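You operate a simulated robot arm through the tools that you are given. There is no shell and no other tool.

The job below is to be done with a simulated two-armed robot. You get a single attempt, and the scene is never put back.

TASK
Cover small dish 12, tape it and put it back in its ring.

It is judged by the outcome, as a careful person would: the job done as asked, and still so three seconds after it is handed in. It fails if anything else is knocked over, pushed out of place, dropped, spilled or broken. A push-on lid holds only when it is set on centred and level and pressed home; a screw cap is set on level and turned clockwise until tight.

THE ROBOT
Two 6-joint arms with two-finger grippers on one trunk that stands fixed in place. Base frame: the origin is at the foot of the trunk, x ahead of it, y to its left, z up; the work surface is at about z = 850. Lengths are in mm, angles in rad, forces in N, time in s.
The left shoulder is at [61, 143, 900], the right one opposite. With the tool pointing down near the work surface each hand reaches from about 300 to 720 mm from the base axis, measured 20 degrees to its own side. Payload 2.45 kg a hand.
Tool frame (each hand has its own): the origin (TCP) lies between the finger pads and is the grasp point; the fingertips stand 26 mm ahead of it; z points along the fingers, y is the line along which they close. Largest opening 96 mm; the body of the gripper starts 69 mm behind the TCP.
Orientation is that of the tool frame in the base frame, as a unit quaternion [x, y, z, w]. With the fingers straight down and closing along the base's y, the tool's x points along the base's -x, its y along +y and its z along -z.

THE INTERFACE
- The arms move only by the tool move_arm. It takes "left_deltas", "right_deltas" or both (then of equal length, played together; a hand with none holds still); each is a list of rows, each an object (a shift or turn left out is 0, a gripper value left out holds the last) with "translation": the shift along the tool's x, y, z in mm, a list of three; "dr": the turn, a rotation vector about the tool's x, y, z in rad, a list of three. In form: [{"translation": [x, y, z], "dr": [ax, ay, az]}, ...]. A call has 1 to 20 rows; each row is the pose to reach, as a shift and turn from the pose commanded when the call began, along the tool's axes at that moment. "left_grip" and "right_grip" are, for a hand that has rows, the opening in per cent of the stroke, from 0 (shut) to 100 (fully open), set as the call begins (left out, the last holds). Rows are played at 5 a second. More than 50 mm and 0.15 rad between two rows, or a gripper value outside its range, and nothing of the call is played. Where a pose cannot be reached the arm comes as near as it can. A force on the tool above 40 N (or 10 N above the force at the start of the call, whichever is more), or a blocked arm, ends the call early, and 0.2 s more pass. Each finger halts on what it meets, pressing with about 38 N; the grip force reading is that of the motor and also rises with nothing between the fingers. The clock runs only during rows and for 0.2 s after the last one: add rows that repeat a pose to give the fingers time. The reply holds the time, the measured pose of the TCP, the force on the tool along the base axes, the opening and the grip force, in the units named above and with some noise, with the torque about the TCP (base axes, N m) and any sound that the robot's microphone picked up.
- Cameras (640 x 400 px; columns grow to the right, rows downward): "scene" is now at [141, 10.1, 1503.8]; the picture's right is [0.04, -1.00, 0.00], its down [-0.76, -0.03, -0.65] and it looks along [0.65, 0.02, -0.76] (base axes); focal length 367 px, centre (320, 200). "left" rides on the left gripper at [82, -3, -98] in its tool frame; the picture's right is [0.04, 1.00, 0.00], its down [-0.73, 0.03, -0.68] and it looks along [-0.68, 0.03, 0.73] (tool axes); focal length 256 px, centre (320, 200). "right" rides on the right gripper at [82, 3, -98] in its tool frame; the picture's right is [-0.04, 1.00, 0.00], its down [-0.73, -0.03, -0.68] and it looks along [-0.68, -0.03, 0.73] (tool axes); focal length 256 px, centre (320, 200). There is no depth. A picture from a camera that has moved, and an enlarged one, comes with that camera's place and axes in the base frame and with its lens. The place of the scene camera against the robot may be out by one fixed shift of up to 12 mm in any direction.
- snapshot(camera): a new picture of that camera. It takes no simulated time.
- slide_trunk(by): slides the trunk up (or, below 0, down) by that many mm; the arms and the scene camera ride with it, the base frame stays. It gives what a move gives, with no picture.
- aim_head(pan, tilt): turns the head with the scene camera to pan (to the left, within 1.501 rad either way) and tilt (down, from -0.506 to 1.204), counted from straight ahead of the robot. It gives what a move gives.
- close_up(camera, box): a new picture of the part [left, top, right, bottom] of that camera's present view, enlarged. It takes no simulated time.
- sign_off(): hands the job in; it is judged then, once.

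Nothing tells you positions but the pictures and the camera data. Unless the task says otherwise, let go and move clear before handing in.

The tools are called after "Request:" by a JSON object that holds its "name" and its "arguments". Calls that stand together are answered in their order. move_arm: Moves the arms, as the interface text tells. Its arguments: {"type":"object","properties":{"left_deltas":{"type":"array"},"left_grip":{"type":"number"},"right_deltas":{"type":"array"},"right_grip":{"type":"number"}},"required":[]} The other tools are called the same way: slide_trunk (by) slides the trunk up or down; aim_head (pan, tilt) turns the head that bears the scene camera; snapshot (camera) takes a picture; close_up (camera, box) takes an enlarged picture of a part of a camera's view; sign_off () hands the job in.

At the start:

```text
time: 0.0
left_tool_pos: [477.2, 171.5, 1179.6]
left_orientation: [0.0, 1.0, 0.001, 0.0]
left_force: [0.0, 0.5, 0.2]
left_moment: [-0.01, 0.0, -0.03]
left_finger_gap: 95.9
left_gripper_force: 0.0
right_tool_pos: [512.1, -143.1, 1150.6]
right_orientation: [0.0, 1.0, 0.001, 0.0]
right_force: [-0.5, -0.9, 0.3]
right_moment: [-0.01, 0.05, -0.02]
right_finger_gap: 96.0
right_gripper_force: 0.1
trunk travel left (down, up): [-525.0, 65.0]
head pan, tilt: [0.035, 0.857]
```

scene: 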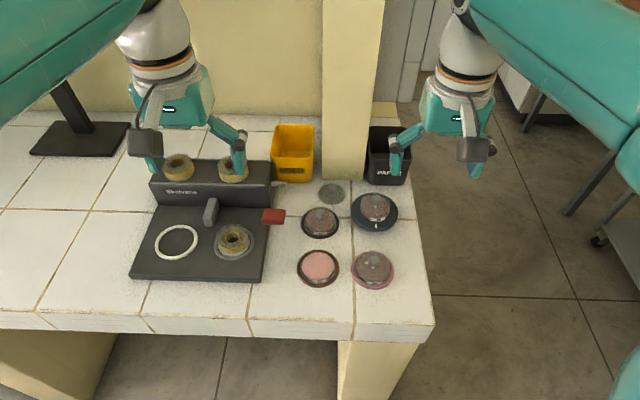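
right: 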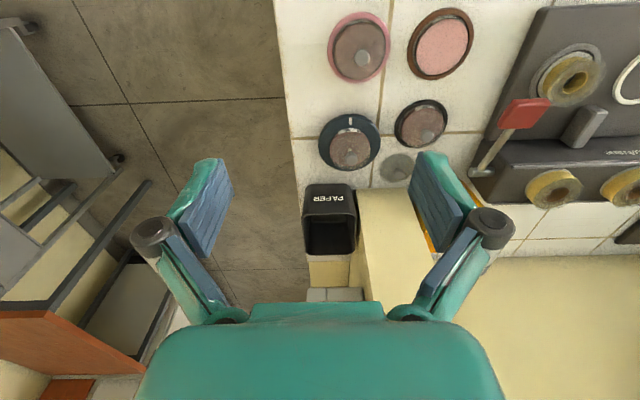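
left: 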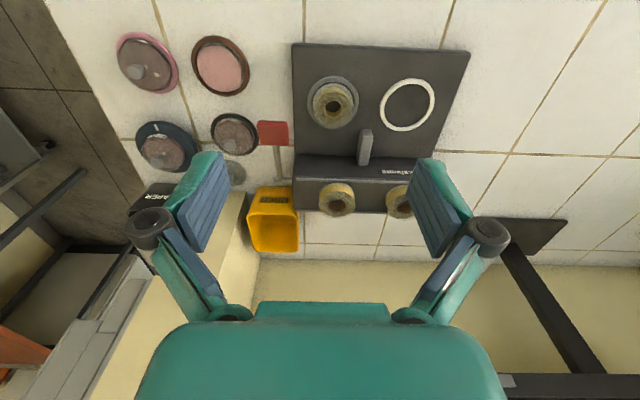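

I see a bench with a dark taping machine (a white ring mark, a tape roll on a spindle, a red lever), several small dishes in rings, and two bins. I'll look closer to read labels and understand what is what.

Request:
{"name": "close_up", "arguments": {"camera": "scene", "box": [280, 170, 420, 300]}}

Request:
{"name": "close_up", "arguments": {"camera": "scene", "box": [120, 140, 300, 290]}}

Request:
{"name": "close_up", "arguments": {"camera": "right", "box": [280, 0, 500, 200]}}

Request:
{"name": "close_up", "arguments": {"camera": "left", "box": [260, 30, 490, 230]}}

```text
3.08 times, centred on (350, 235) of scene
camera zoom: at [141.0, 10.1, 1503.8], right [0.04, -1.0, 0.0], down [-0.76, -0.03, -0.65], along [0.65, 0.02, -0.76], focal length 1129 px, centre (228, 92)
```

zoom: 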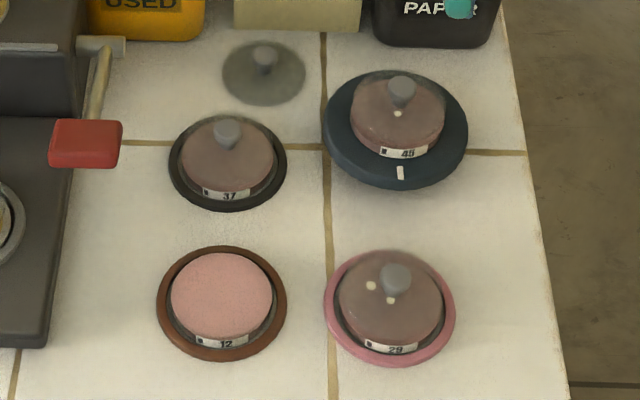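

```text
2.67 times, centred on (210, 215) of scene
camera zoom: at [141.0, 10.1, 1503.8], right [0.04, -1.0, 0.0], down [-0.76, -0.03, -0.65], along [0.65, 0.02, -0.76], focal length 979 px, centre (613, 160)
```

zoom: 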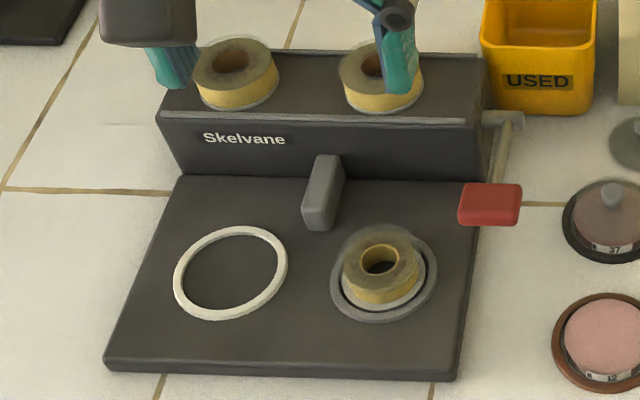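

```text
2.00 times, centred on (390, 100) of right
camera zoom: at [428.5, -140.0, 1249.5], right [0.04, 1.0, 0.0], down [0.73, -0.03, 0.68], along [0.68, -0.03, -0.73], focal length 512 px, centre (180, 400)
```

zoom: 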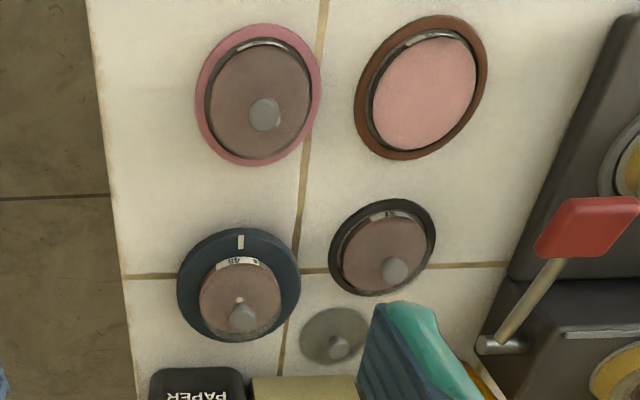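

```text
2.00 times, centred on (375, 130) of left
camera zoom: at [396.1, 168.1, 1279.0], right [-0.04, 1.0, 0.0], down [0.73, 0.03, 0.68], along [0.68, 0.03, -0.73], focal length 512 px, centre (210, 340)
```

zoom: 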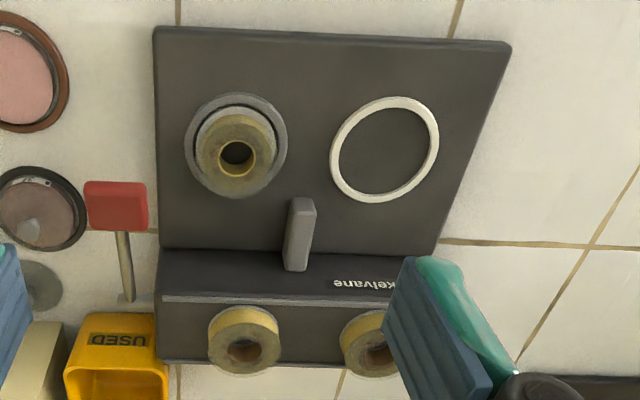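

Dish 12 is in the brown ring without a lid, and there is a loose knobbed lid behind dish 37. The machine has a roll in its right-hand seat and spare rolls on top. I'll move both hands back and lower to see the details with the wrist cameras.

Request:
{"name": "move_arm", "arguments": {"left_deltas": [{"translation": [30, 10, 30]}, {"translation": [60, 20, 60]}, {"translation": [80, 30, 90]}, {"translation": [80, 30, 90]}], "right_deltas": [{"translation": [35, 20, 30]}, {"translation": [70, 45, 60]}, {"translation": [100, 70, 90]}, {"translation": [110, 80, 90]}]}}

Request:
{"name": "snapshot", "arguments": {"camera": "left"}}

Request:
{"name": "snapshot", "arguments": {"camera": "right"}}

Request:
{"name": "snapshot", "arguments": {"camera": "scene"}}

```text
refused: row 1 steps farther than a row can; nothing moved
```

```text
taken
camera left: at [396.1, 168.1, 1279.0], right [-0.04, 1.0, 0.0], down [0.73, 0.03, 0.68], along [0.68, 0.03, -0.73], focal length 256 px, centre (320, 200)
```

left: 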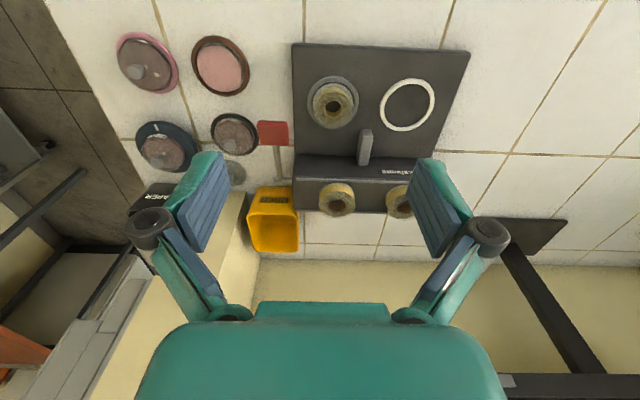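

```text
taken
camera right: at [428.5, -140.0, 1249.5], right [0.04, 1.0, 0.0], down [0.73, -0.03, 0.68], along [0.68, -0.03, -0.73], focal length 256 px, centre (320, 200)
```

right: 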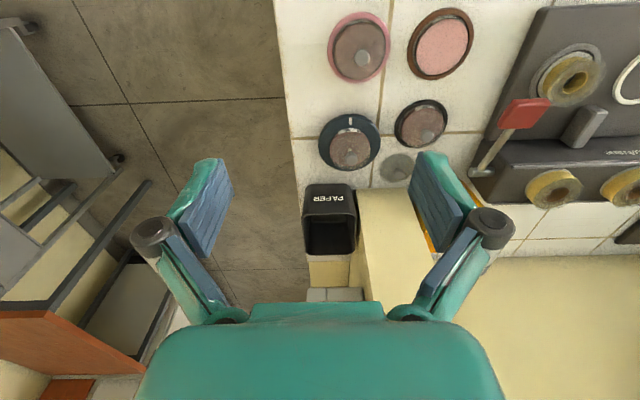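

```text
taken
camera scene: at [141.0, 10.1, 1503.8], right [0.04, -1.0, 0.0], down [-0.76, -0.03, -0.65], along [0.65, 0.02, -0.76], focal length 367 px, centre (320, 200)
```

scene: 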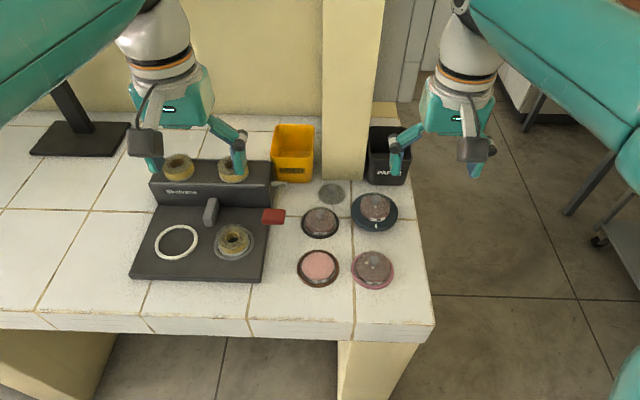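

The first step was a touch over 50 mm, so nothing moved. I'll send the same move in smaller steps.

Request:
{"name": "move_arm", "arguments": {"left_deltas": [{"translation": [27, 10, 30]}, {"translation": [54, 20, 60]}, {"translation": [80, 30, 90]}, {"translation": [80, 30, 90]}], "right_deltas": [{"translation": [28, 20, 23]}, {"translation": [56, 40, 46]}, {"translation": [84, 60, 69]}, {"translation": [110, 80, 90]}]}}

Request:
{"name": "snapshot", "arguments": {"camera": "left"}}

Request:
{"name": "snapshot", "arguments": {"camera": "right"}}

Request:
{"name": "snapshot", "arguments": {"camera": "scene"}}

```text
time: 1.0
left_tool_pos: [397.3, 202.6, 1090.0]
left_orientation: [0.0, 1.0, 0.0, 0.0]
left_force: [-0.2, 0.2, 0.4]
left_moment: [0.01, 0.03, -0.01]
left_finger_gap: 96.1
left_gripper_force: 0.2
right_tool_pos: [402.4, -61.3, 1060.9]
right_orientation: [0.0, 1.0, 0.001, 0.0]
right_force: [-0.5, 0.0, -0.2]
right_moment: [0.01, 0.02, -0.03]
right_finger_gap: 95.9
right_gripper_force: 0.0
trunk travel left (down, up): [-525.0, 65.0]
head pan, tilt: [0.035, 0.857]
```

```text
taken
camera left: at [316.8, 198.5, 1188.2], right [-0.04, 1.0, 0.0], down [0.73, 0.03, 0.68], along [0.68, 0.03, -0.73], focal length 256 px, centre (320, 200)
```

left: 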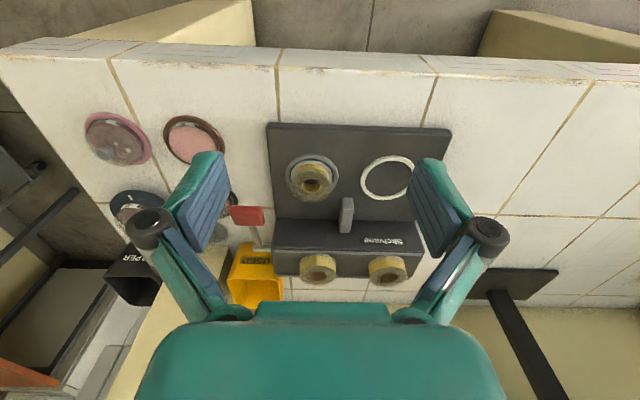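

```text
taken
camera right: at [318.5, -59.1, 1159.3], right [0.04, 1.0, 0.0], down [0.73, -0.03, 0.68], along [0.68, -0.03, -0.73], focal length 256 px, centre (320, 200)
```

right: 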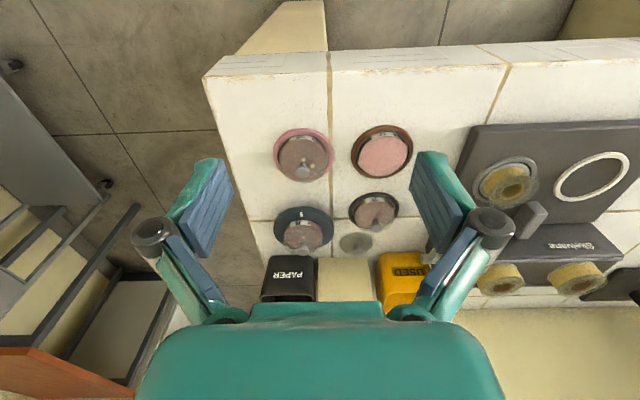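

```text
taken
camera scene: at [141.2, 10.1, 1503.8], right [0.04, -1.0, 0.0], down [-0.76, -0.03, -0.65], along [0.65, 0.02, -0.76], focal length 367 px, centre (320, 200)
```

scene: 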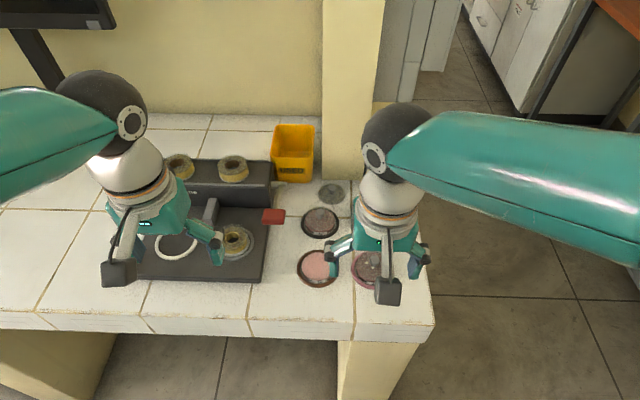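

There is a monitor on a stand at the back left, which may show something useful. I'll turn the head to read it and enlarge the machine.

Request:
{"name": "aim_head", "arguments": {"pan": 0.45, "tilt": 0.45}}

Request:
{"name": "snapshot", "arguments": {"camera": "scene"}}

Request:
{"name": "close_up", "arguments": {"camera": "left", "box": [225, 110, 465, 310]}}

Request:
{"name": "close_up", "arguments": {"camera": "right", "box": [250, 110, 430, 310]}}

Request:
{"name": "close_up", "arguments": {"camera": "right", "box": [440, 110, 640, 310]}}

```text
time: 1.9
left_tool_pos: [397.2, 201.9, 1091.0]
left_orientation: [0.001, 1.0, 0.0, 0.0]
left_force: [-0.5, -0.4, 0.1]
left_moment: [0.03, 0.03, 0.0]
left_finger_gap: 95.9
left_gripper_force: 0.1
right_tool_pos: [402.0, -63.3, 1059.5]
right_orientation: [0.0, 1.0, 0.0, 0.0]
right_force: [0.2, 0.7, 0.8]
right_moment: [-0.01, -0.01, -0.05]
right_finger_gap: 96.0
right_gripper_force: 0.1
trunk travel left (down, up): [-525.0, 65.0]
head pan, tilt: [0.45, 0.45]
```

```text
taken
camera scene: at [145.8, 47.3, 1538.8], right [0.43, -0.9, 0.0], down [-0.39, -0.19, -0.9], along [0.81, 0.39, -0.44], focal length 367 px, centre (320, 200)
```

scene: 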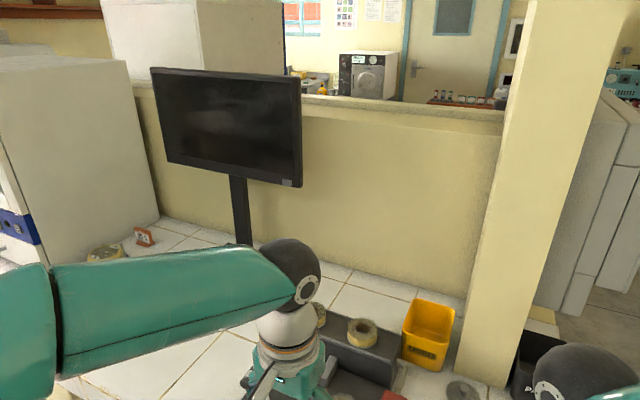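

```text
2.00 times, centred on (345, 210) of left
camera zoom: at [316.8, 198.3, 1188.5], right [-0.04, 1.0, 0.0], down [0.73, 0.03, 0.68], along [0.68, 0.03, -0.73], focal length 512 px, centre (270, 180)
```

zoom: 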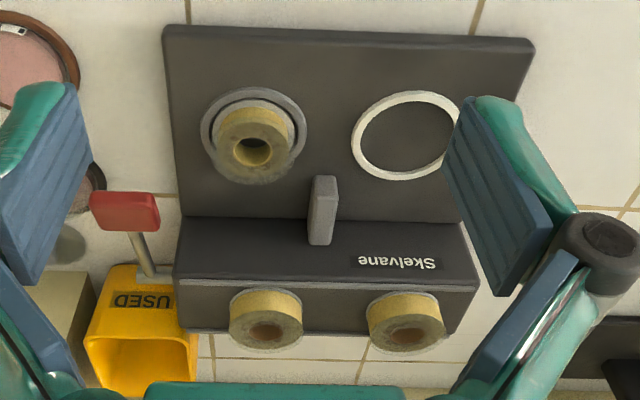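

```text
2.00 times, centred on (340, 210) of right
camera zoom: at [318.8, -59.5, 1159.6], right [0.04, 1.0, 0.0], down [0.73, -0.03, 0.68], along [0.68, -0.03, -0.73], focal length 512 px, centre (280, 180)
```

zoom: 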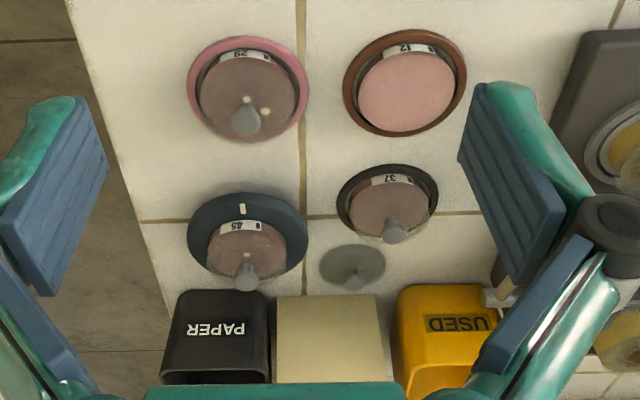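

```text
2.00 times, centred on (540, 210) of right
camera zoom: at [318.8, -59.5, 1159.6], right [0.04, 1.0, 0.0], down [0.73, -0.03, 0.68], along [0.68, -0.03, -0.73], focal length 512 px, centre (-120, 180)
```

zoom: 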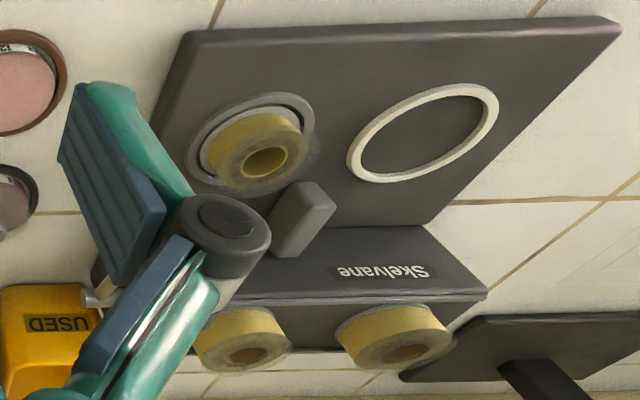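

Monitor is dark. There's another roll and an orange sign at the far left of the bench. I'll zoom in on those and on the rolls.

Request:
{"name": "close_up", "arguments": {"camera": "scene", "box": [70, 200, 190, 290]}}

Request:
{"name": "close_up", "arguments": {"camera": "scene", "box": [300, 280, 480, 400]}}

Request:
{"name": "close_up", "arguments": {"camera": "left", "box": [265, 140, 345, 210]}}

Request:
{"name": "close_up", "arguments": {"camera": "left", "box": [270, 240, 430, 300]}}

```text
4.44 times, centred on (130, 245) of scene
camera zoom: at [145.8, 47.3, 1538.8], right [0.43, -0.9, 0.0], down [-0.39, -0.19, -0.9], along [0.81, 0.39, -0.44], focal length 1631 px, centre (1164, 0)
```

zoom: 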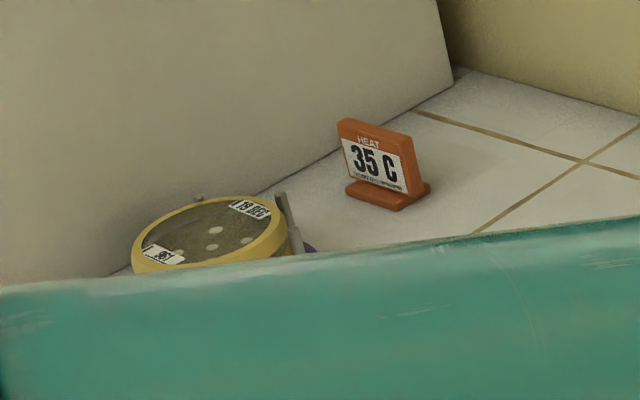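

```text
3.33 times, centred on (390, 340) of scene
camera zoom: at [145.8, 47.3, 1538.8], right [0.43, -0.9, 0.0], down [-0.39, -0.19, -0.9], along [0.81, 0.39, -0.44], focal length 1223 px, centre (87, -267)
```

zoom: 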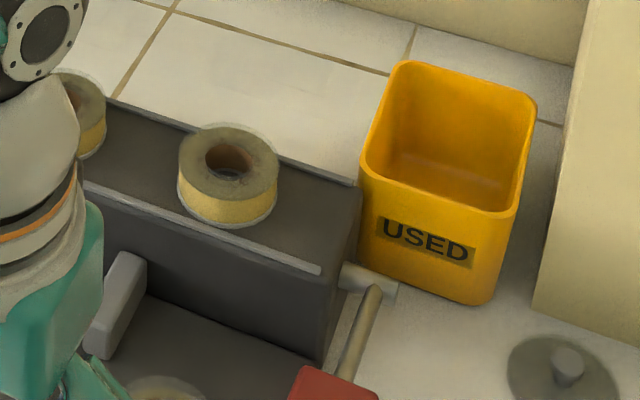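

```text
5.71 times, centred on (305, 175) of left
camera zoom: at [316.8, 198.3, 1188.5], right [-0.04, 1.0, 0.0], down [0.73, 0.03, 0.68], along [0.68, 0.03, -0.73], focal length 1463 px, centre (406, 343)
```

zoom: 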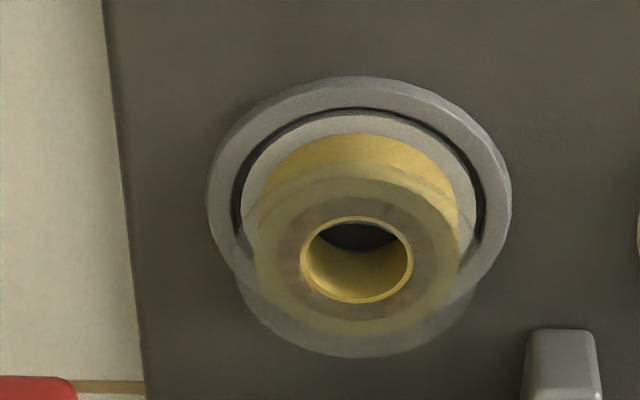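

```text
4.00 times, centred on (350, 270) of left
camera zoom: at [316.8, 198.3, 1188.5], right [-0.04, 1.0, 0.0], down [0.73, 0.03, 0.68], along [0.68, 0.03, -0.73], focal length 1024 px, centre (200, -80)
```

zoom: 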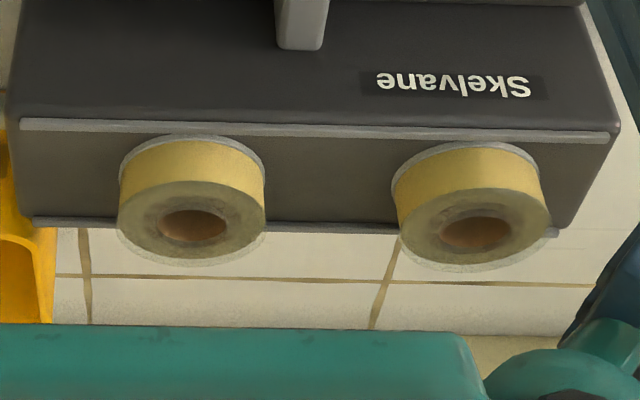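

The far-left items look like background. I'll bring both wrist cameras closer to see the roll in the seat, the lever, and the dishes' tape and lids.

Request:
{"name": "move_arm", "arguments": {"left_deltas": [{"translation": [-20, 0, 33]}, {"translation": [-40, -3, 66]}, {"translation": [-63, -7, 100]}, {"translation": [-63, -7, 100]}], "right_deltas": [{"translation": [-20, 12, 30]}, {"translation": [-40, 24, 60]}, {"translation": [-58, 33, 90]}, {"translation": [-58, 33, 90]}]}}

Request:
{"name": "snapshot", "arguments": {"camera": "left"}}

Request:
{"name": "snapshot", "arguments": {"camera": "right"}}

Request:
{"name": "aim_head", "arguments": {"pan": 0.1, "tilt": 0.857}}

Request:
{"name": "snapshot", "arguments": {"camera": "scene"}}

```text
time: 2.9
left_tool_pos: [459.2, 194.8, 989.6]
left_orientation: [-0.001, 1.0, 0.0, 0.0]
left_force: [0.0, 0.8, 0.3]
left_moment: [0.03, -0.04, -0.01]
left_finger_gap: 96.0
left_gripper_force: 0.0
right_tool_pos: [458.6, -30.3, 971.1]
right_orientation: [0.001, 1.0, 0.001, 0.001]
right_force: [0.1, 0.5, 0.6]
right_moment: [0.03, -0.04, 0.01]
right_finger_gap: 96.0
right_gripper_force: 0.1
trunk travel left (down, up): [-525.0, 65.0]
head pan, tilt: [0.45, 0.45]
```

```text
taken
camera left: at [378.9, 191.5, 1088.9], right [-0.04, 1.0, 0.0], down [0.73, 0.03, 0.68], along [0.68, 0.03, -0.73], focal length 256 px, centre (320, 200)
```

left: 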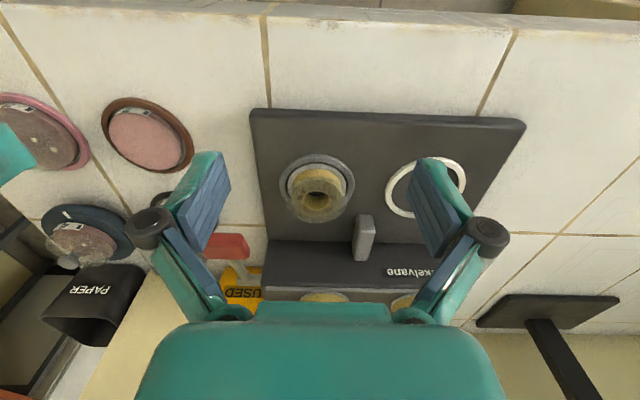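

```text
taken
camera right: at [375.3, -27.3, 1069.9], right [0.04, 1.0, 0.0], down [0.73, -0.03, 0.68], along [0.68, -0.03, -0.73], focal length 256 px, centre (320, 200)
```

right: 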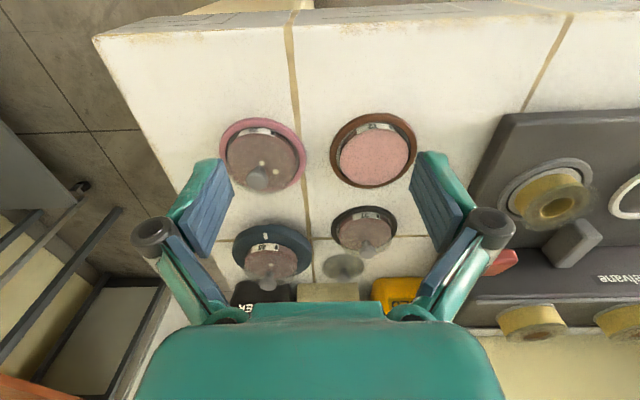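

```text
time: 3.8
left_tool_pos: [460.3, 196.5, 989.8]
left_orientation: [0.001, 1.0, -0.001, 0.0]
left_force: [-1.0, 0.6, -0.2]
left_moment: [0.01, 0.01, -0.01]
left_finger_gap: 95.9
left_gripper_force: 0.1
right_tool_pos: [459.6, -29.5, 971.1]
right_orientation: [0.0, 1.0, 0.0, 0.001]
right_force: [0.0, -0.3, 0.1]
right_moment: [-0.01, 0.01, 0.03]
right_finger_gap: 96.1
right_gripper_force: 0.0
trunk travel left (down, up): [-525.0, 65.0]
head pan, tilt: [0.099, 0.857]
```

```text
taken
camera scene: at [140.4, 15.2, 1504.0], right [0.1, -0.99, 0.0], down [-0.75, -0.08, -0.66], along [0.65, 0.07, -0.76], focal length 367 px, centre (320, 200)
```

scene: 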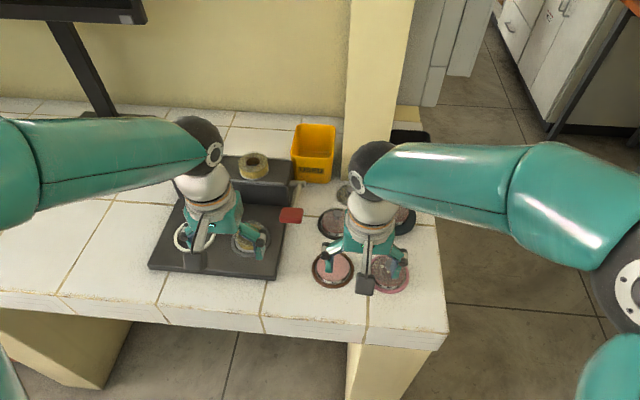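

Request:
{"name": "close_up", "arguments": {"camera": "left", "box": [265, 140, 385, 270]}}

Request:
{"name": "close_up", "arguments": {"camera": "right", "box": [200, 100, 430, 290]}}

Request:
{"name": "close_up", "arguments": {"camera": "right", "box": [480, 140, 640, 280]}}

Request:
{"name": "close_up", "arguments": {"camera": "right", "box": [470, 280, 640, 360]}}

```text
3.08 times, centred on (325, 205) of left
camera zoom: at [380.0, 191.7, 1088.7], right [-0.04, 1.0, 0.0], down [0.73, 0.03, 0.68], along [0.68, 0.03, -0.73], focal length 788 px, centre (305, 185)
```

zoom: 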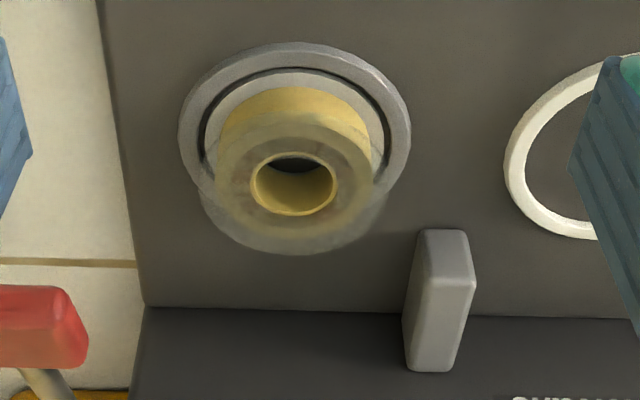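

```text
2.11 times, centred on (315, 195) of right
camera zoom: at [376.4, -27.1, 1069.5], right [0.04, 1.0, 0.0], down [0.73, -0.03, 0.68], along [0.68, -0.03, -0.73], focal length 539 px, centre (330, 210)
```

zoom: 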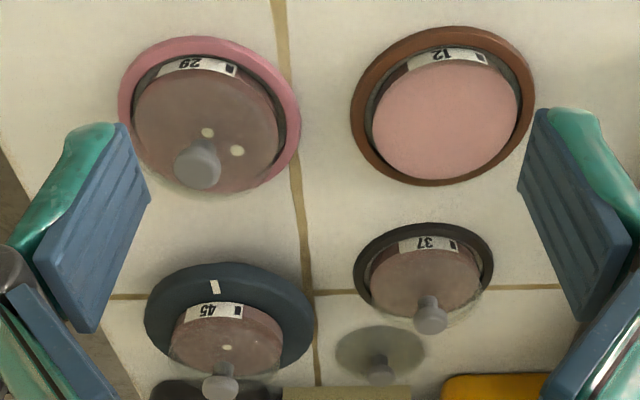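

```text
2.86 times, centred on (560, 210) of right
camera zoom: at [376.4, -27.1, 1069.5], right [0.04, 1.0, 0.0], down [0.73, -0.03, 0.68], along [0.68, -0.03, -0.73], focal length 731 px, centre (-366, 171)
```

zoom: 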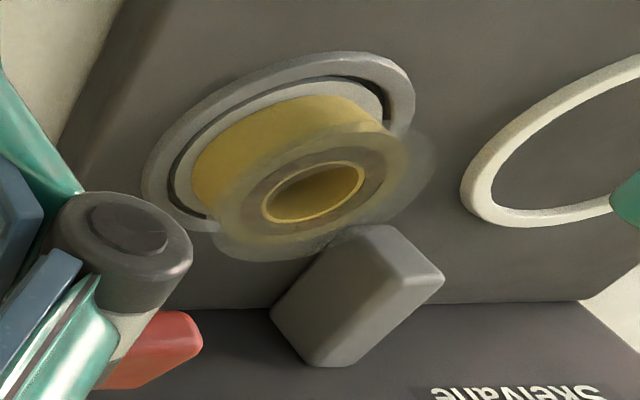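

```text
3.76 times, centred on (555, 320) of right
camera zoom: at [376.4, -27.1, 1069.5], right [0.04, 1.0, 0.0], down [0.73, -0.03, 0.68], along [0.68, -0.03, -0.73], focal length 964 px, centre (-565, -252)
```

zoom: 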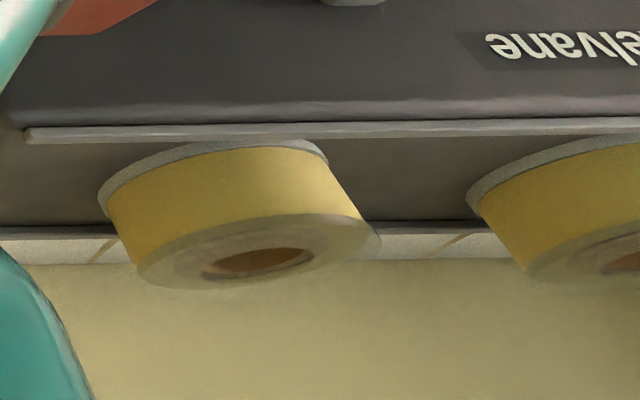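

Request:
{"name": "close_up", "arguments": {"camera": "left", "box": [290, 150, 350, 225]}}

Request:
{"name": "close_up", "arguments": {"camera": "scene", "box": [225, 145, 305, 195]}}

Request:
{"name": "close_up", "arguments": {"camera": "right", "box": [325, 105, 425, 195]}}

Request:
{"name": "close_up", "arguments": {"camera": "right", "box": [230, 200, 400, 290]}}

```text
5.33 times, centred on (320, 188) of left
camera zoom: at [380.0, 191.7, 1088.7], right [-0.04, 1.0, 0.0], down [0.73, 0.03, 0.68], along [0.68, 0.03, -0.73], focal length 1365 px, centre (320, 267)
```

zoom: 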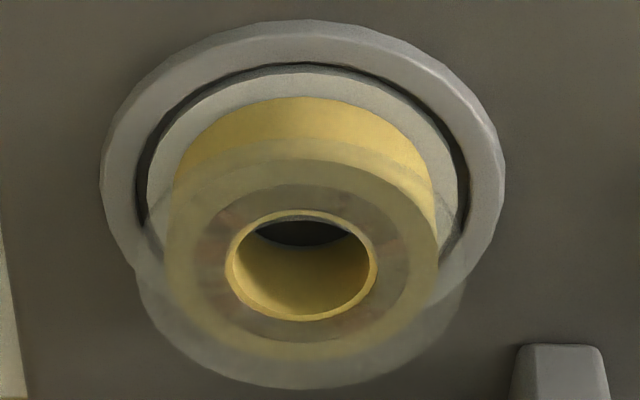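

```text
8.00 times, centred on (265, 170) of scene
camera zoom: at [140.4, 15.2, 1504.0], right [0.1, -0.99, 0.0], down [-0.75, -0.08, -0.66], along [0.65, 0.07, -0.76], focal length 2936 px, centre (760, 440)
```

zoom: 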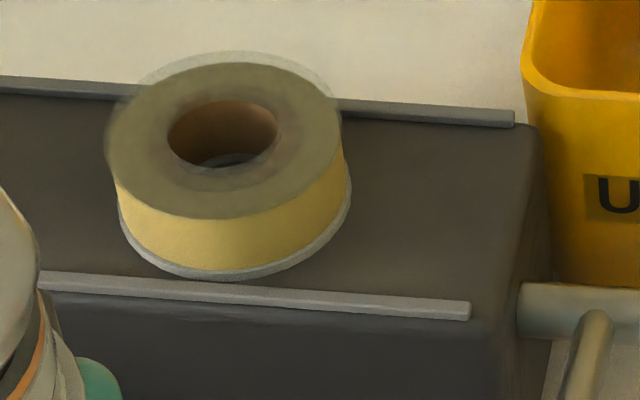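

```text
4.44 times, centred on (375, 150) of right
camera zoom: at [376.4, -27.1, 1069.5], right [0.04, 1.0, 0.0], down [0.73, -0.03, 0.68], along [0.68, -0.03, -0.73], focal length 1138 px, centre (76, 422)
```

zoom: 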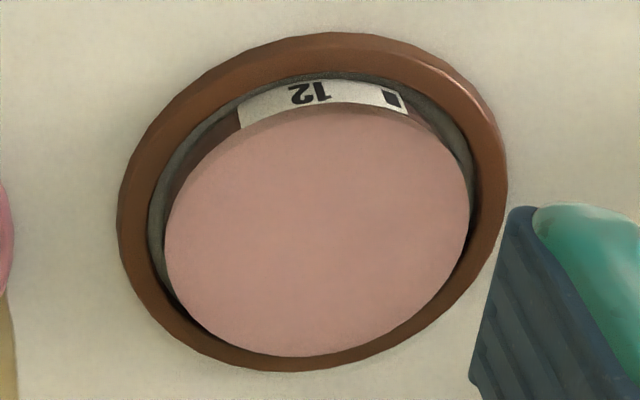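

```text
3.76 times, centred on (315, 245) of right
camera zoom: at [376.4, -27.1, 1069.5], right [0.04, 1.0, 0.0], down [0.73, -0.03, 0.68], along [0.68, -0.03, -0.73], focal length 964 px, centre (339, 31)
```

zoom: 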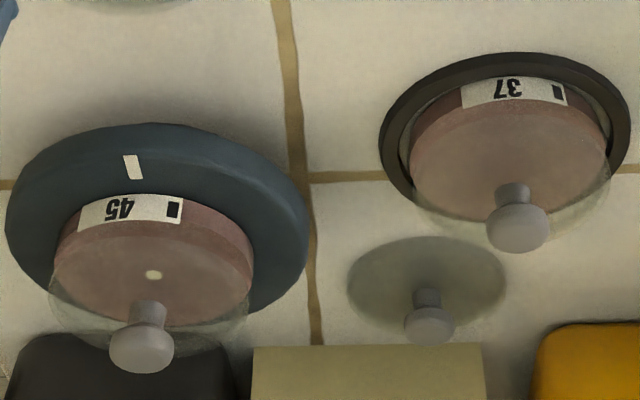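

The loaded reel still has yellow tape wound well beyond its core, so it looks usable. The white ring looks like the dish station. I'll move the right hand aside and bring the left camera round to look at the lever and the loose lid.

Request:
{"name": "move_arm", "arguments": {"right_deltas": [{"translation": [20, -30, -25]}, {"translation": [40, -60, -50]}, {"translation": [60, -95, -70]}, {"translation": [80, -130, -80]}, {"translation": [80, -170, -80]}]}}

Request:
{"name": "move_arm", "arguments": {"left_deltas": [{"translation": [-10, -40, -15]}, {"translation": [-20, -80, -20]}, {"translation": [-30, -115, -20]}, {"translation": [-40, -140, -20]}, {"translation": [-40, -140, -20]}]}}

Request:
{"name": "snapshot", "arguments": {"camera": "left"}}

Request:
{"name": "snapshot", "arguments": {"camera": "scene"}}

```text
time: 5.0
left_tool_pos: [461.2, 194.6, 990.0]
left_orientation: [0.0, 1.0, 0.0, 0.0]
left_force: [-0.2, 0.0, -0.4]
left_moment: [-0.04, -0.01, 0.02]
left_finger_gap: 95.9
left_gripper_force: 0.1
right_tool_pos: [378.2, -203.0, 1051.8]
right_orientation: [-0.001, 1.0, 0.0, -0.002]
right_force: [0.3, -0.3, -0.9]
right_moment: [-0.03, -0.01, -0.02]
right_finger_gap: 95.7
right_gripper_force: 0.0
trunk travel left (down, up): [-525.0, 65.0]
head pan, tilt: [0.099, 0.857]
```

```text
time: 6.2
left_tool_pos: [499.4, 55.7, 1008.4]
left_orientation: [0.0, 1.0, 0.0, -0.001]
left_force: [0.1, 0.1, -0.3]
left_moment: [0.01, 0.01, -0.01]
left_finger_gap: 96.0
left_gripper_force: 0.0
right_tool_pos: [377.0, -201.0, 1051.6]
right_orientation: [0.0, 1.0, -0.001, -0.001]
right_force: [0.0, -0.4, -1.4]
right_moment: [0.0, 0.02, -0.02]
right_finger_gap: 96.0
right_gripper_force: 0.0
trunk travel left (down, up): [-525.0, 65.0]
head pan, tilt: [0.099, 0.857]
```

```text
taken
camera left: at [419.7, 52.3, 1107.7], right [-0.04, 1.0, 0.0], down [0.73, 0.03, 0.68], along [0.68, 0.03, -0.73], focal length 256 px, centre (320, 200)
```

left: 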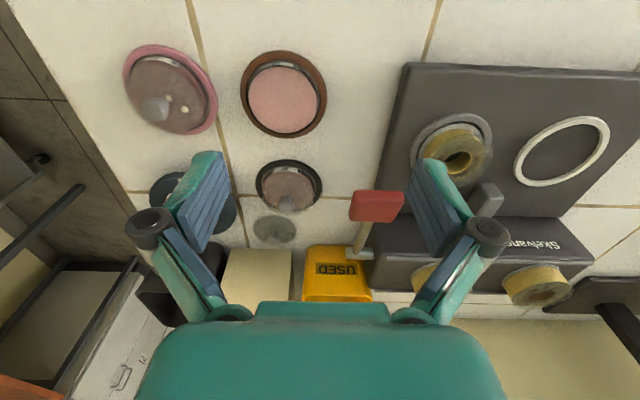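

```text
taken
camera scene: at [140.3, 15.3, 1503.9], right [0.1, -0.99, 0.0], down [-0.75, -0.08, -0.65], along [0.65, 0.07, -0.76], focal length 367 px, centre (320, 200)
```

scene: 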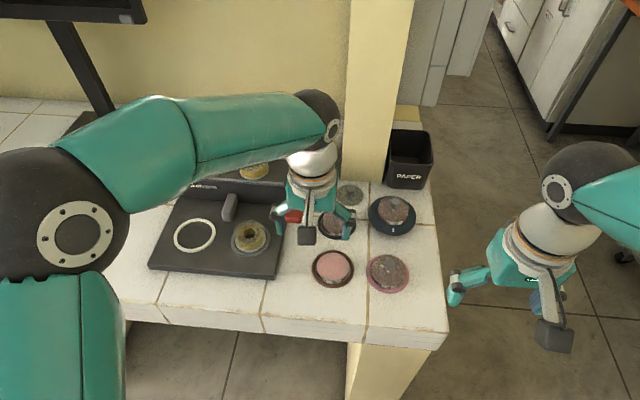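

Request:
{"name": "close_up", "arguments": {"camera": "left", "box": [330, 170, 430, 280]}}

Request:
{"name": "close_up", "arguments": {"camera": "left", "box": [230, 40, 340, 140]}}

Request:
{"name": "close_up", "arguments": {"camera": "left", "box": [230, 150, 330, 260]}}

Request:
{"name": "close_up", "arguments": {"camera": "left", "box": [500, 100, 620, 200]}}

Request:
{"name": "close_up", "arguments": {"camera": "scene", "box": [140, 180, 300, 290]}}

```text
3.64 times, centred on (380, 225) of left
camera zoom: at [419.7, 52.3, 1107.7], right [-0.04, 1.0, 0.0], down [0.73, 0.03, 0.68], along [0.68, 0.03, -0.73], focal length 931 px, centre (102, 109)
```

zoom: 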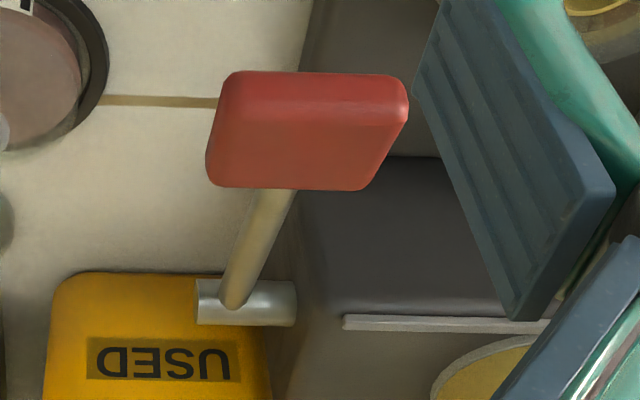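

```text
4.00 times, centred on (285, 90) of left
camera zoom: at [419.7, 52.3, 1107.7], right [-0.04, 1.0, 0.0], down [0.73, 0.03, 0.68], along [0.68, 0.03, -0.73], focal length 1024 px, centre (460, 640)
```

zoom: 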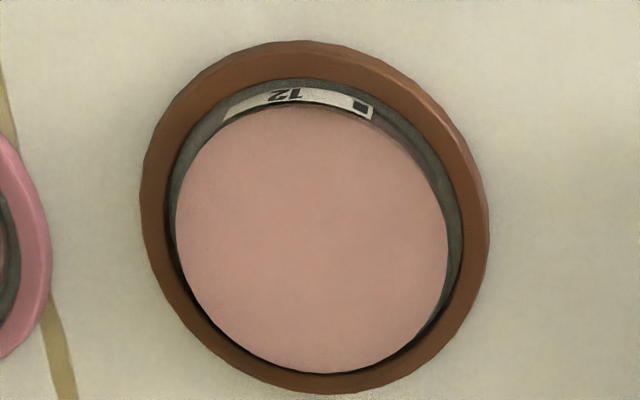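

```text
3.64 times, centred on (280, 205) of left
camera zoom: at [419.7, 52.3, 1107.7], right [-0.04, 1.0, 0.0], down [0.73, 0.03, 0.68], along [0.68, 0.03, -0.73], focal length 931 px, centre (466, 182)
```

zoom: 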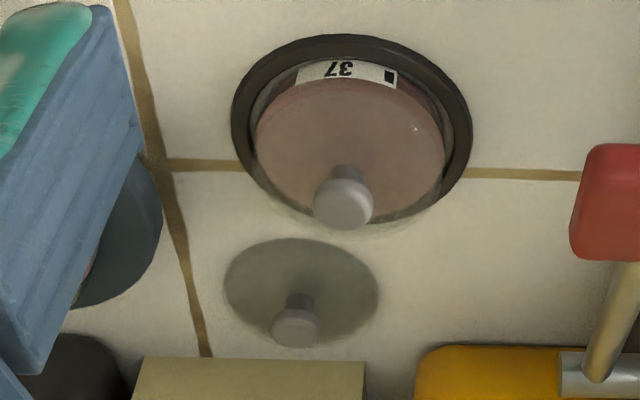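

```text
4.00 times, centred on (560, 150) of left
camera zoom: at [419.7, 52.3, 1107.7], right [-0.04, 1.0, 0.0], down [0.73, 0.03, 0.68], along [0.68, 0.03, -0.73], focal length 1024 px, centre (-640, 400)
```

zoom: 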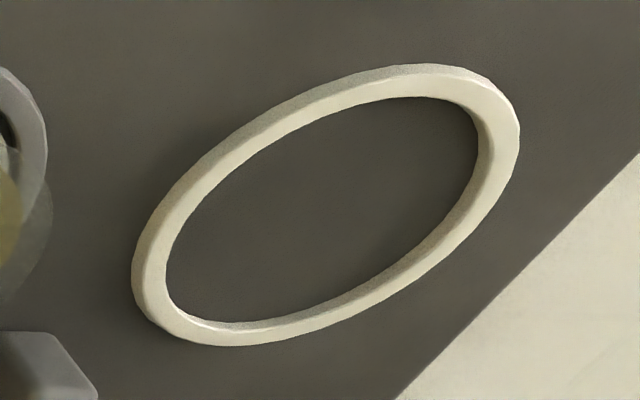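

```text
3.64 times, centred on (220, 235) of scene
camera zoom: at [140.3, 15.3, 1503.9], right [0.1, -0.99, 0.0], down [-0.75, -0.08, -0.65], along [0.65, 0.07, -0.76], focal length 1335 px, centre (684, 73)
```

zoom: 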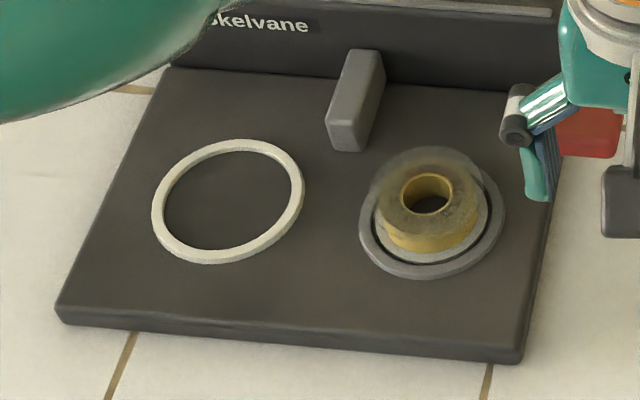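

I now have approximate positions:

| Item | x | y | z |
|---|---|---|---|
| Dish 12 | 515 | 20 | – |
| Loose lid | 721 | −6 | – |
| White ring | 563 | 319 | – |
| Red lever handle | 575 | 108 | 948 |
| Lever pivot | 685 | 108 | 916 |

Next I want a flatter side view of the dishes to judge heights and how the lids sit.

Request:
{"name": "move_arm", "arguments": {"left_deltas": [{"translation": [10, 30, -20]}, {"translation": [20, 75, -30]}, {"translation": [40, 120, -40]}, {"translation": [60, 165, -50]}, {"translation": [80, 210, -60]}, {"translation": [100, 245, -60]}, {"translation": [100, 245, -60]}]}}

Request:
{"name": "move_arm", "arguments": {"right_deltas": [{"translation": [10, 38, 20], "dr": [0, -0.12, 0]}, {"translation": [20, 76, 40], "dr": [0, -0.24, 0]}, {"translation": [30, 114, 60], "dr": [0, -0.36, 0]}, {"translation": [40, 150, 80], "dr": [0, -0.48, 0]}, {"translation": [47, 181, 100], "dr": [0, -0.55, 0]}, {"translation": [47, 181, 100], "dr": [0, -0.55, 0]}]}}

Request:
{"name": "snapshot", "arguments": {"camera": "right"}}

Request:
{"name": "snapshot", "arguments": {"camera": "scene"}}

```text
refused: row 3 steps farther than a row can; nothing moved
```

```text
time: 7.5
left_tool_pos: [501.1, 55.5, 1008.3]
left_orientation: [0.001, 1.0, 0.0, 0.0]
left_force: [-0.4, -0.2, 0.5]
left_moment: [0.01, -0.01, -0.06]
left_finger_gap: 96.1
left_gripper_force: 0.0
right_tool_pos: [334.3, -22.1, 951.8]
right_orientation: [-0.001, 0.962, 0.0, 0.272]
right_force: [-0.1, 0.0, -0.7]
right_moment: [-0.01, -0.02, -0.03]
right_finger_gap: 95.9
right_gripper_force: 0.0
trunk travel left (down, up): [-525.0, 65.0]
head pan, tilt: [0.099, 0.857]
```

```text
taken
camera right: at [211.4, -18.5, 993.1], right [0.03, 1.0, 0.02], down [0.27, -0.03, 0.96], along [0.96, -0.03, -0.27], focal length 256 px, centre (320, 200)
```

right: 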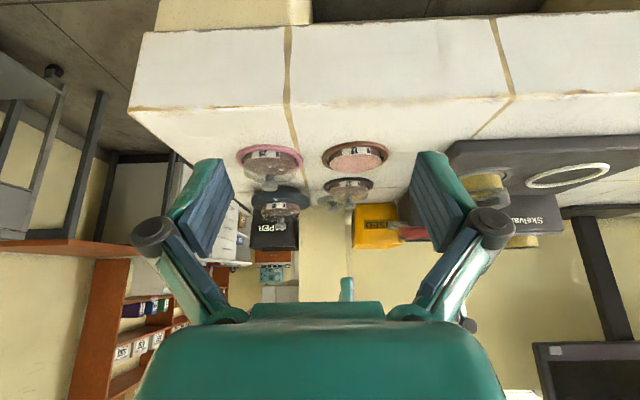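

```text
taken
camera scene: at [140.3, 14.4, 1503.9], right [0.1, -0.99, 0.0], down [-0.75, -0.07, -0.65], along [0.65, 0.07, -0.76], focal length 367 px, centre (320, 200)
```

scene: 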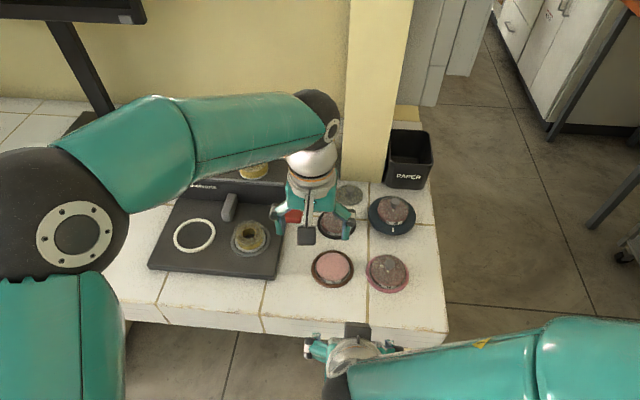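

Request:
{"name": "close_up", "arguments": {"camera": "right", "box": [310, 130, 400, 220]}}

Request:
{"name": "close_up", "arguments": {"camera": "right", "box": [230, 135, 320, 225]}}

Request:
{"name": "close_up", "arguments": {"camera": "right", "box": [440, 130, 640, 260]}}

```text
4.44 times, centred on (355, 175) of right
camera zoom: at [211.4, -18.5, 993.1], right [0.03, 1.0, 0.02], down [0.27, -0.03, 0.96], along [0.96, -0.03, -0.27], focal length 1138 px, centre (164, 311)
```

zoom: 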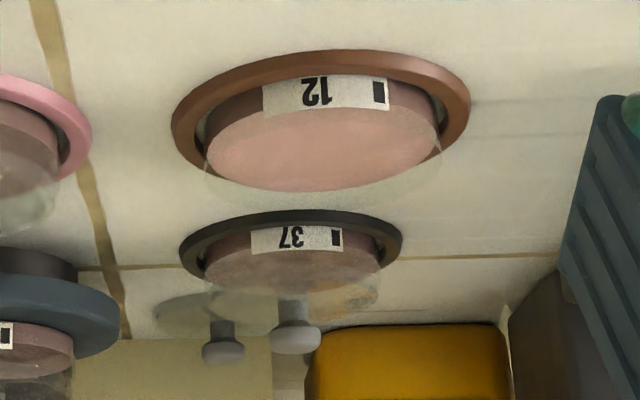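

```text
4.44 times, centred on (275, 180) of right
camera zoom: at [211.4, -18.5, 993.1], right [0.03, 1.0, 0.02], down [0.27, -0.03, 0.96], along [0.96, -0.03, -0.27], focal length 1138 px, centre (520, 289)
```

zoom: 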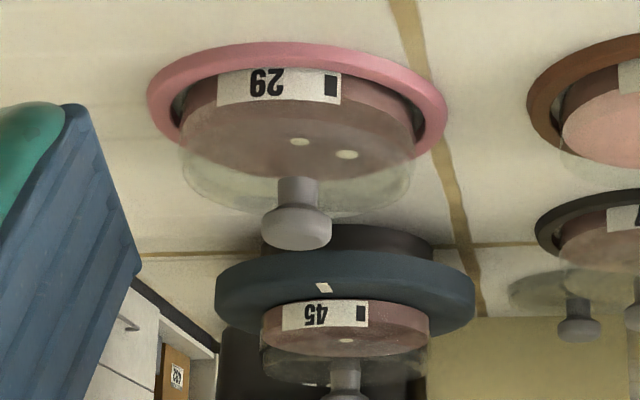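

```text
3.08 times, centred on (540, 195) of right
camera zoom: at [211.4, -18.5, 993.1], right [0.03, 1.0, 0.02], down [0.27, -0.03, 0.96], along [0.96, -0.03, -0.27], focal length 788 px, centre (-357, 215)
```

zoom: 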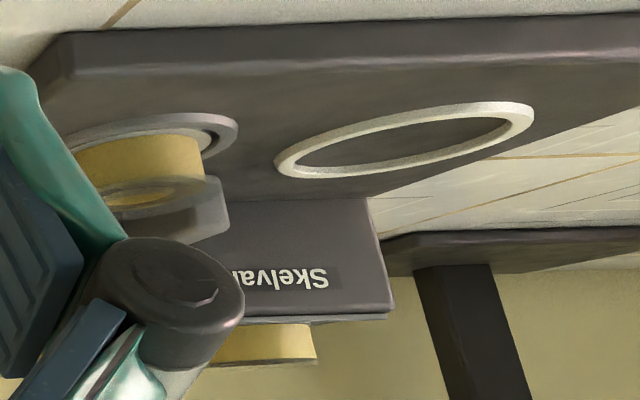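

Request:
{"name": "close_up", "arguments": {"camera": "right", "box": [330, 140, 385, 180]}}

Request:
{"name": "close_up", "arguments": {"camera": "right", "box": [240, 140, 310, 200]}}

Request:
{"name": "close_up", "arguments": {"camera": "right", "box": [320, 170, 390, 220]}}

```text
10.00 times, centred on (358, 160) of right
camera zoom: at [211.4, -18.5, 993.1], right [0.03, 1.0, 0.02], down [0.27, -0.03, 0.96], along [0.96, -0.03, -0.27], focal length 2560 px, centre (-55, 600)
```

zoom: 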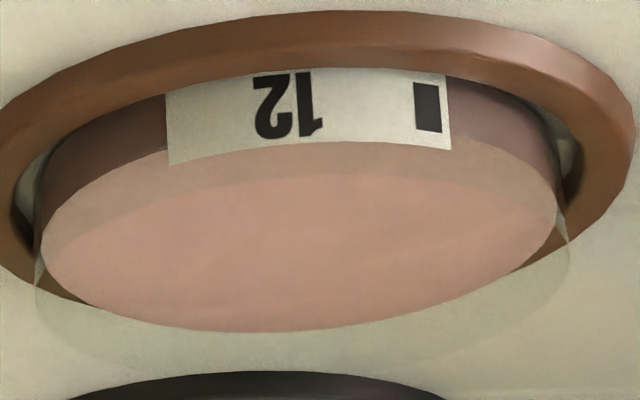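

```text
6.67 times, centred on (275, 170) of right
camera zoom: at [211.4, -18.5, 993.1], right [0.03, 1.0, 0.02], down [0.27, -0.03, 0.96], along [0.96, -0.03, -0.27], focal length 1707 px, centre (620, 400)
```

zoom: 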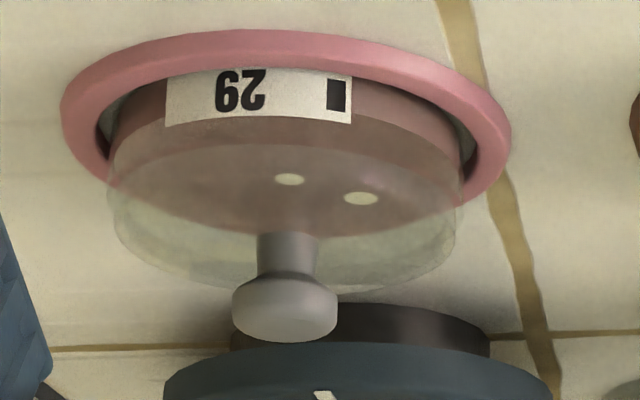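

```text
8.00 times, centred on (355, 195) of right
camera zoom: at [211.4, -18.5, 993.1], right [0.03, 1.0, 0.02], down [0.27, -0.03, 0.96], along [0.96, -0.03, -0.27], focal length 2048 px, centre (40, 240)
```

zoom: 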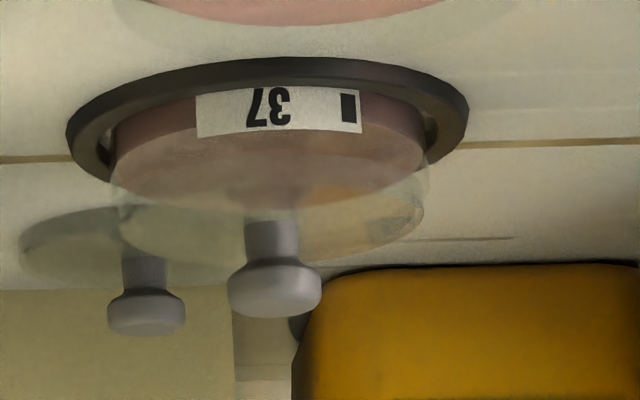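

The view shows clear-walled dishes about 67 mm across, with the rim at z≈874. The lids have a neck and a knob. My plan has three parts:
1. The right hand picks up the loose lid by its knob, sets it on dish 12 and presses it home.
2. The left hand carries the dish to the white ring and works the lever.
3. The left hand returns the dish to the brown ring.

First I'll park the left hand and raise the trunk for more reach.

Request:
{"name": "move_arm", "arguments": {"left_deltas": [{"translation": [10, 30, -20]}, {"translation": [20, 70, -30]}, {"translation": [40, 110, -40]}, {"translation": [60, 150, -50]}, {"translation": [80, 190, -60]}, {"translation": [100, 230, -60]}, {"translation": [110, 275, -60]}]}}

Request:
{"name": "slide_trunk", "arguments": {"by": 60}}

Request:
{"name": "close_up", "arguments": {"camera": "right", "box": [310, 130, 400, 220]}}

Request:
{"name": "snapshot", "arguments": {"camera": "scene"}}

```text
time: 9.2
left_tool_pos: [391.6, 327.7, 1070.5]
left_orientation: [0.0, 1.0, -0.001, 0.001]
left_force: [-0.9, 0.1, -0.4]
left_moment: [0.02, 0.0, -0.01]
left_finger_gap: 96.1
left_gripper_force: 0.0
right_tool_pos: [334.7, -20.0, 952.9]
right_orientation: [0.0, 0.962, 0.0, 0.272]
right_force: [0.0, 0.0, 0.6]
right_moment: [-0.02, -0.02, 0.01]
right_finger_gap: 96.1
right_gripper_force: 0.1
trunk travel left (down, up): [-525.0, 65.0]
head pan, tilt: [0.099, 0.857]
```

```text
time: 10.2
left_tool_pos: [391.3, 327.8, 1130.4]
left_orientation: [0.0, 1.0, 0.0, 0.0]
left_force: [0.1, 0.2, 0.4]
left_moment: [0.01, -0.04, 0.02]
left_finger_gap: 95.7
left_gripper_force: 0.0
right_tool_pos: [334.0, -20.8, 1011.8]
right_orientation: [0.0, 0.962, 0.0, 0.271]
right_force: [-0.2, -0.7, 0.2]
right_moment: [0.03, 0.0, 0.01]
right_finger_gap: 95.9
right_gripper_force: 0.0
trunk travel left (down, up): [-585.0, 5.0]
head pan, tilt: [0.099, 0.857]
```

```text
4.44 times, centred on (355, 175) of right
camera zoom: at [211.8, -18.2, 1053.3], right [0.03, 1.0, 0.02], down [0.27, -0.03, 0.96], along [0.96, -0.03, -0.27], focal length 1138 px, centre (164, 311)
```

zoom: 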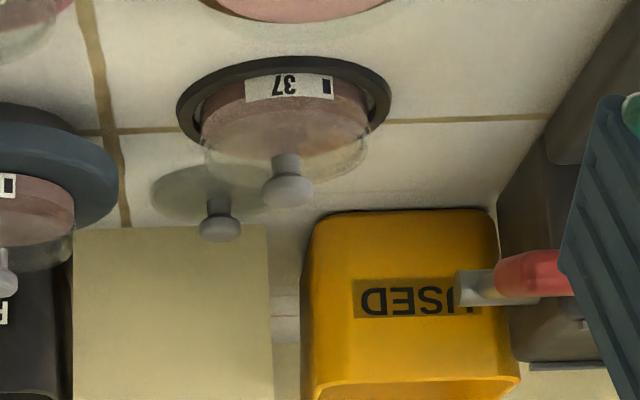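

```text
taken
camera scene: at [140.5, 15.1, 1563.9], right [0.1, -0.99, 0.0], down [-0.75, -0.08, -0.65], along [0.65, 0.07, -0.76], focal length 367 px, centre (320, 200)
```

scene: 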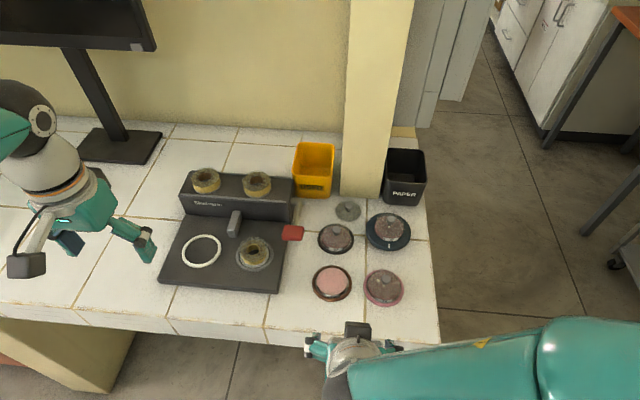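

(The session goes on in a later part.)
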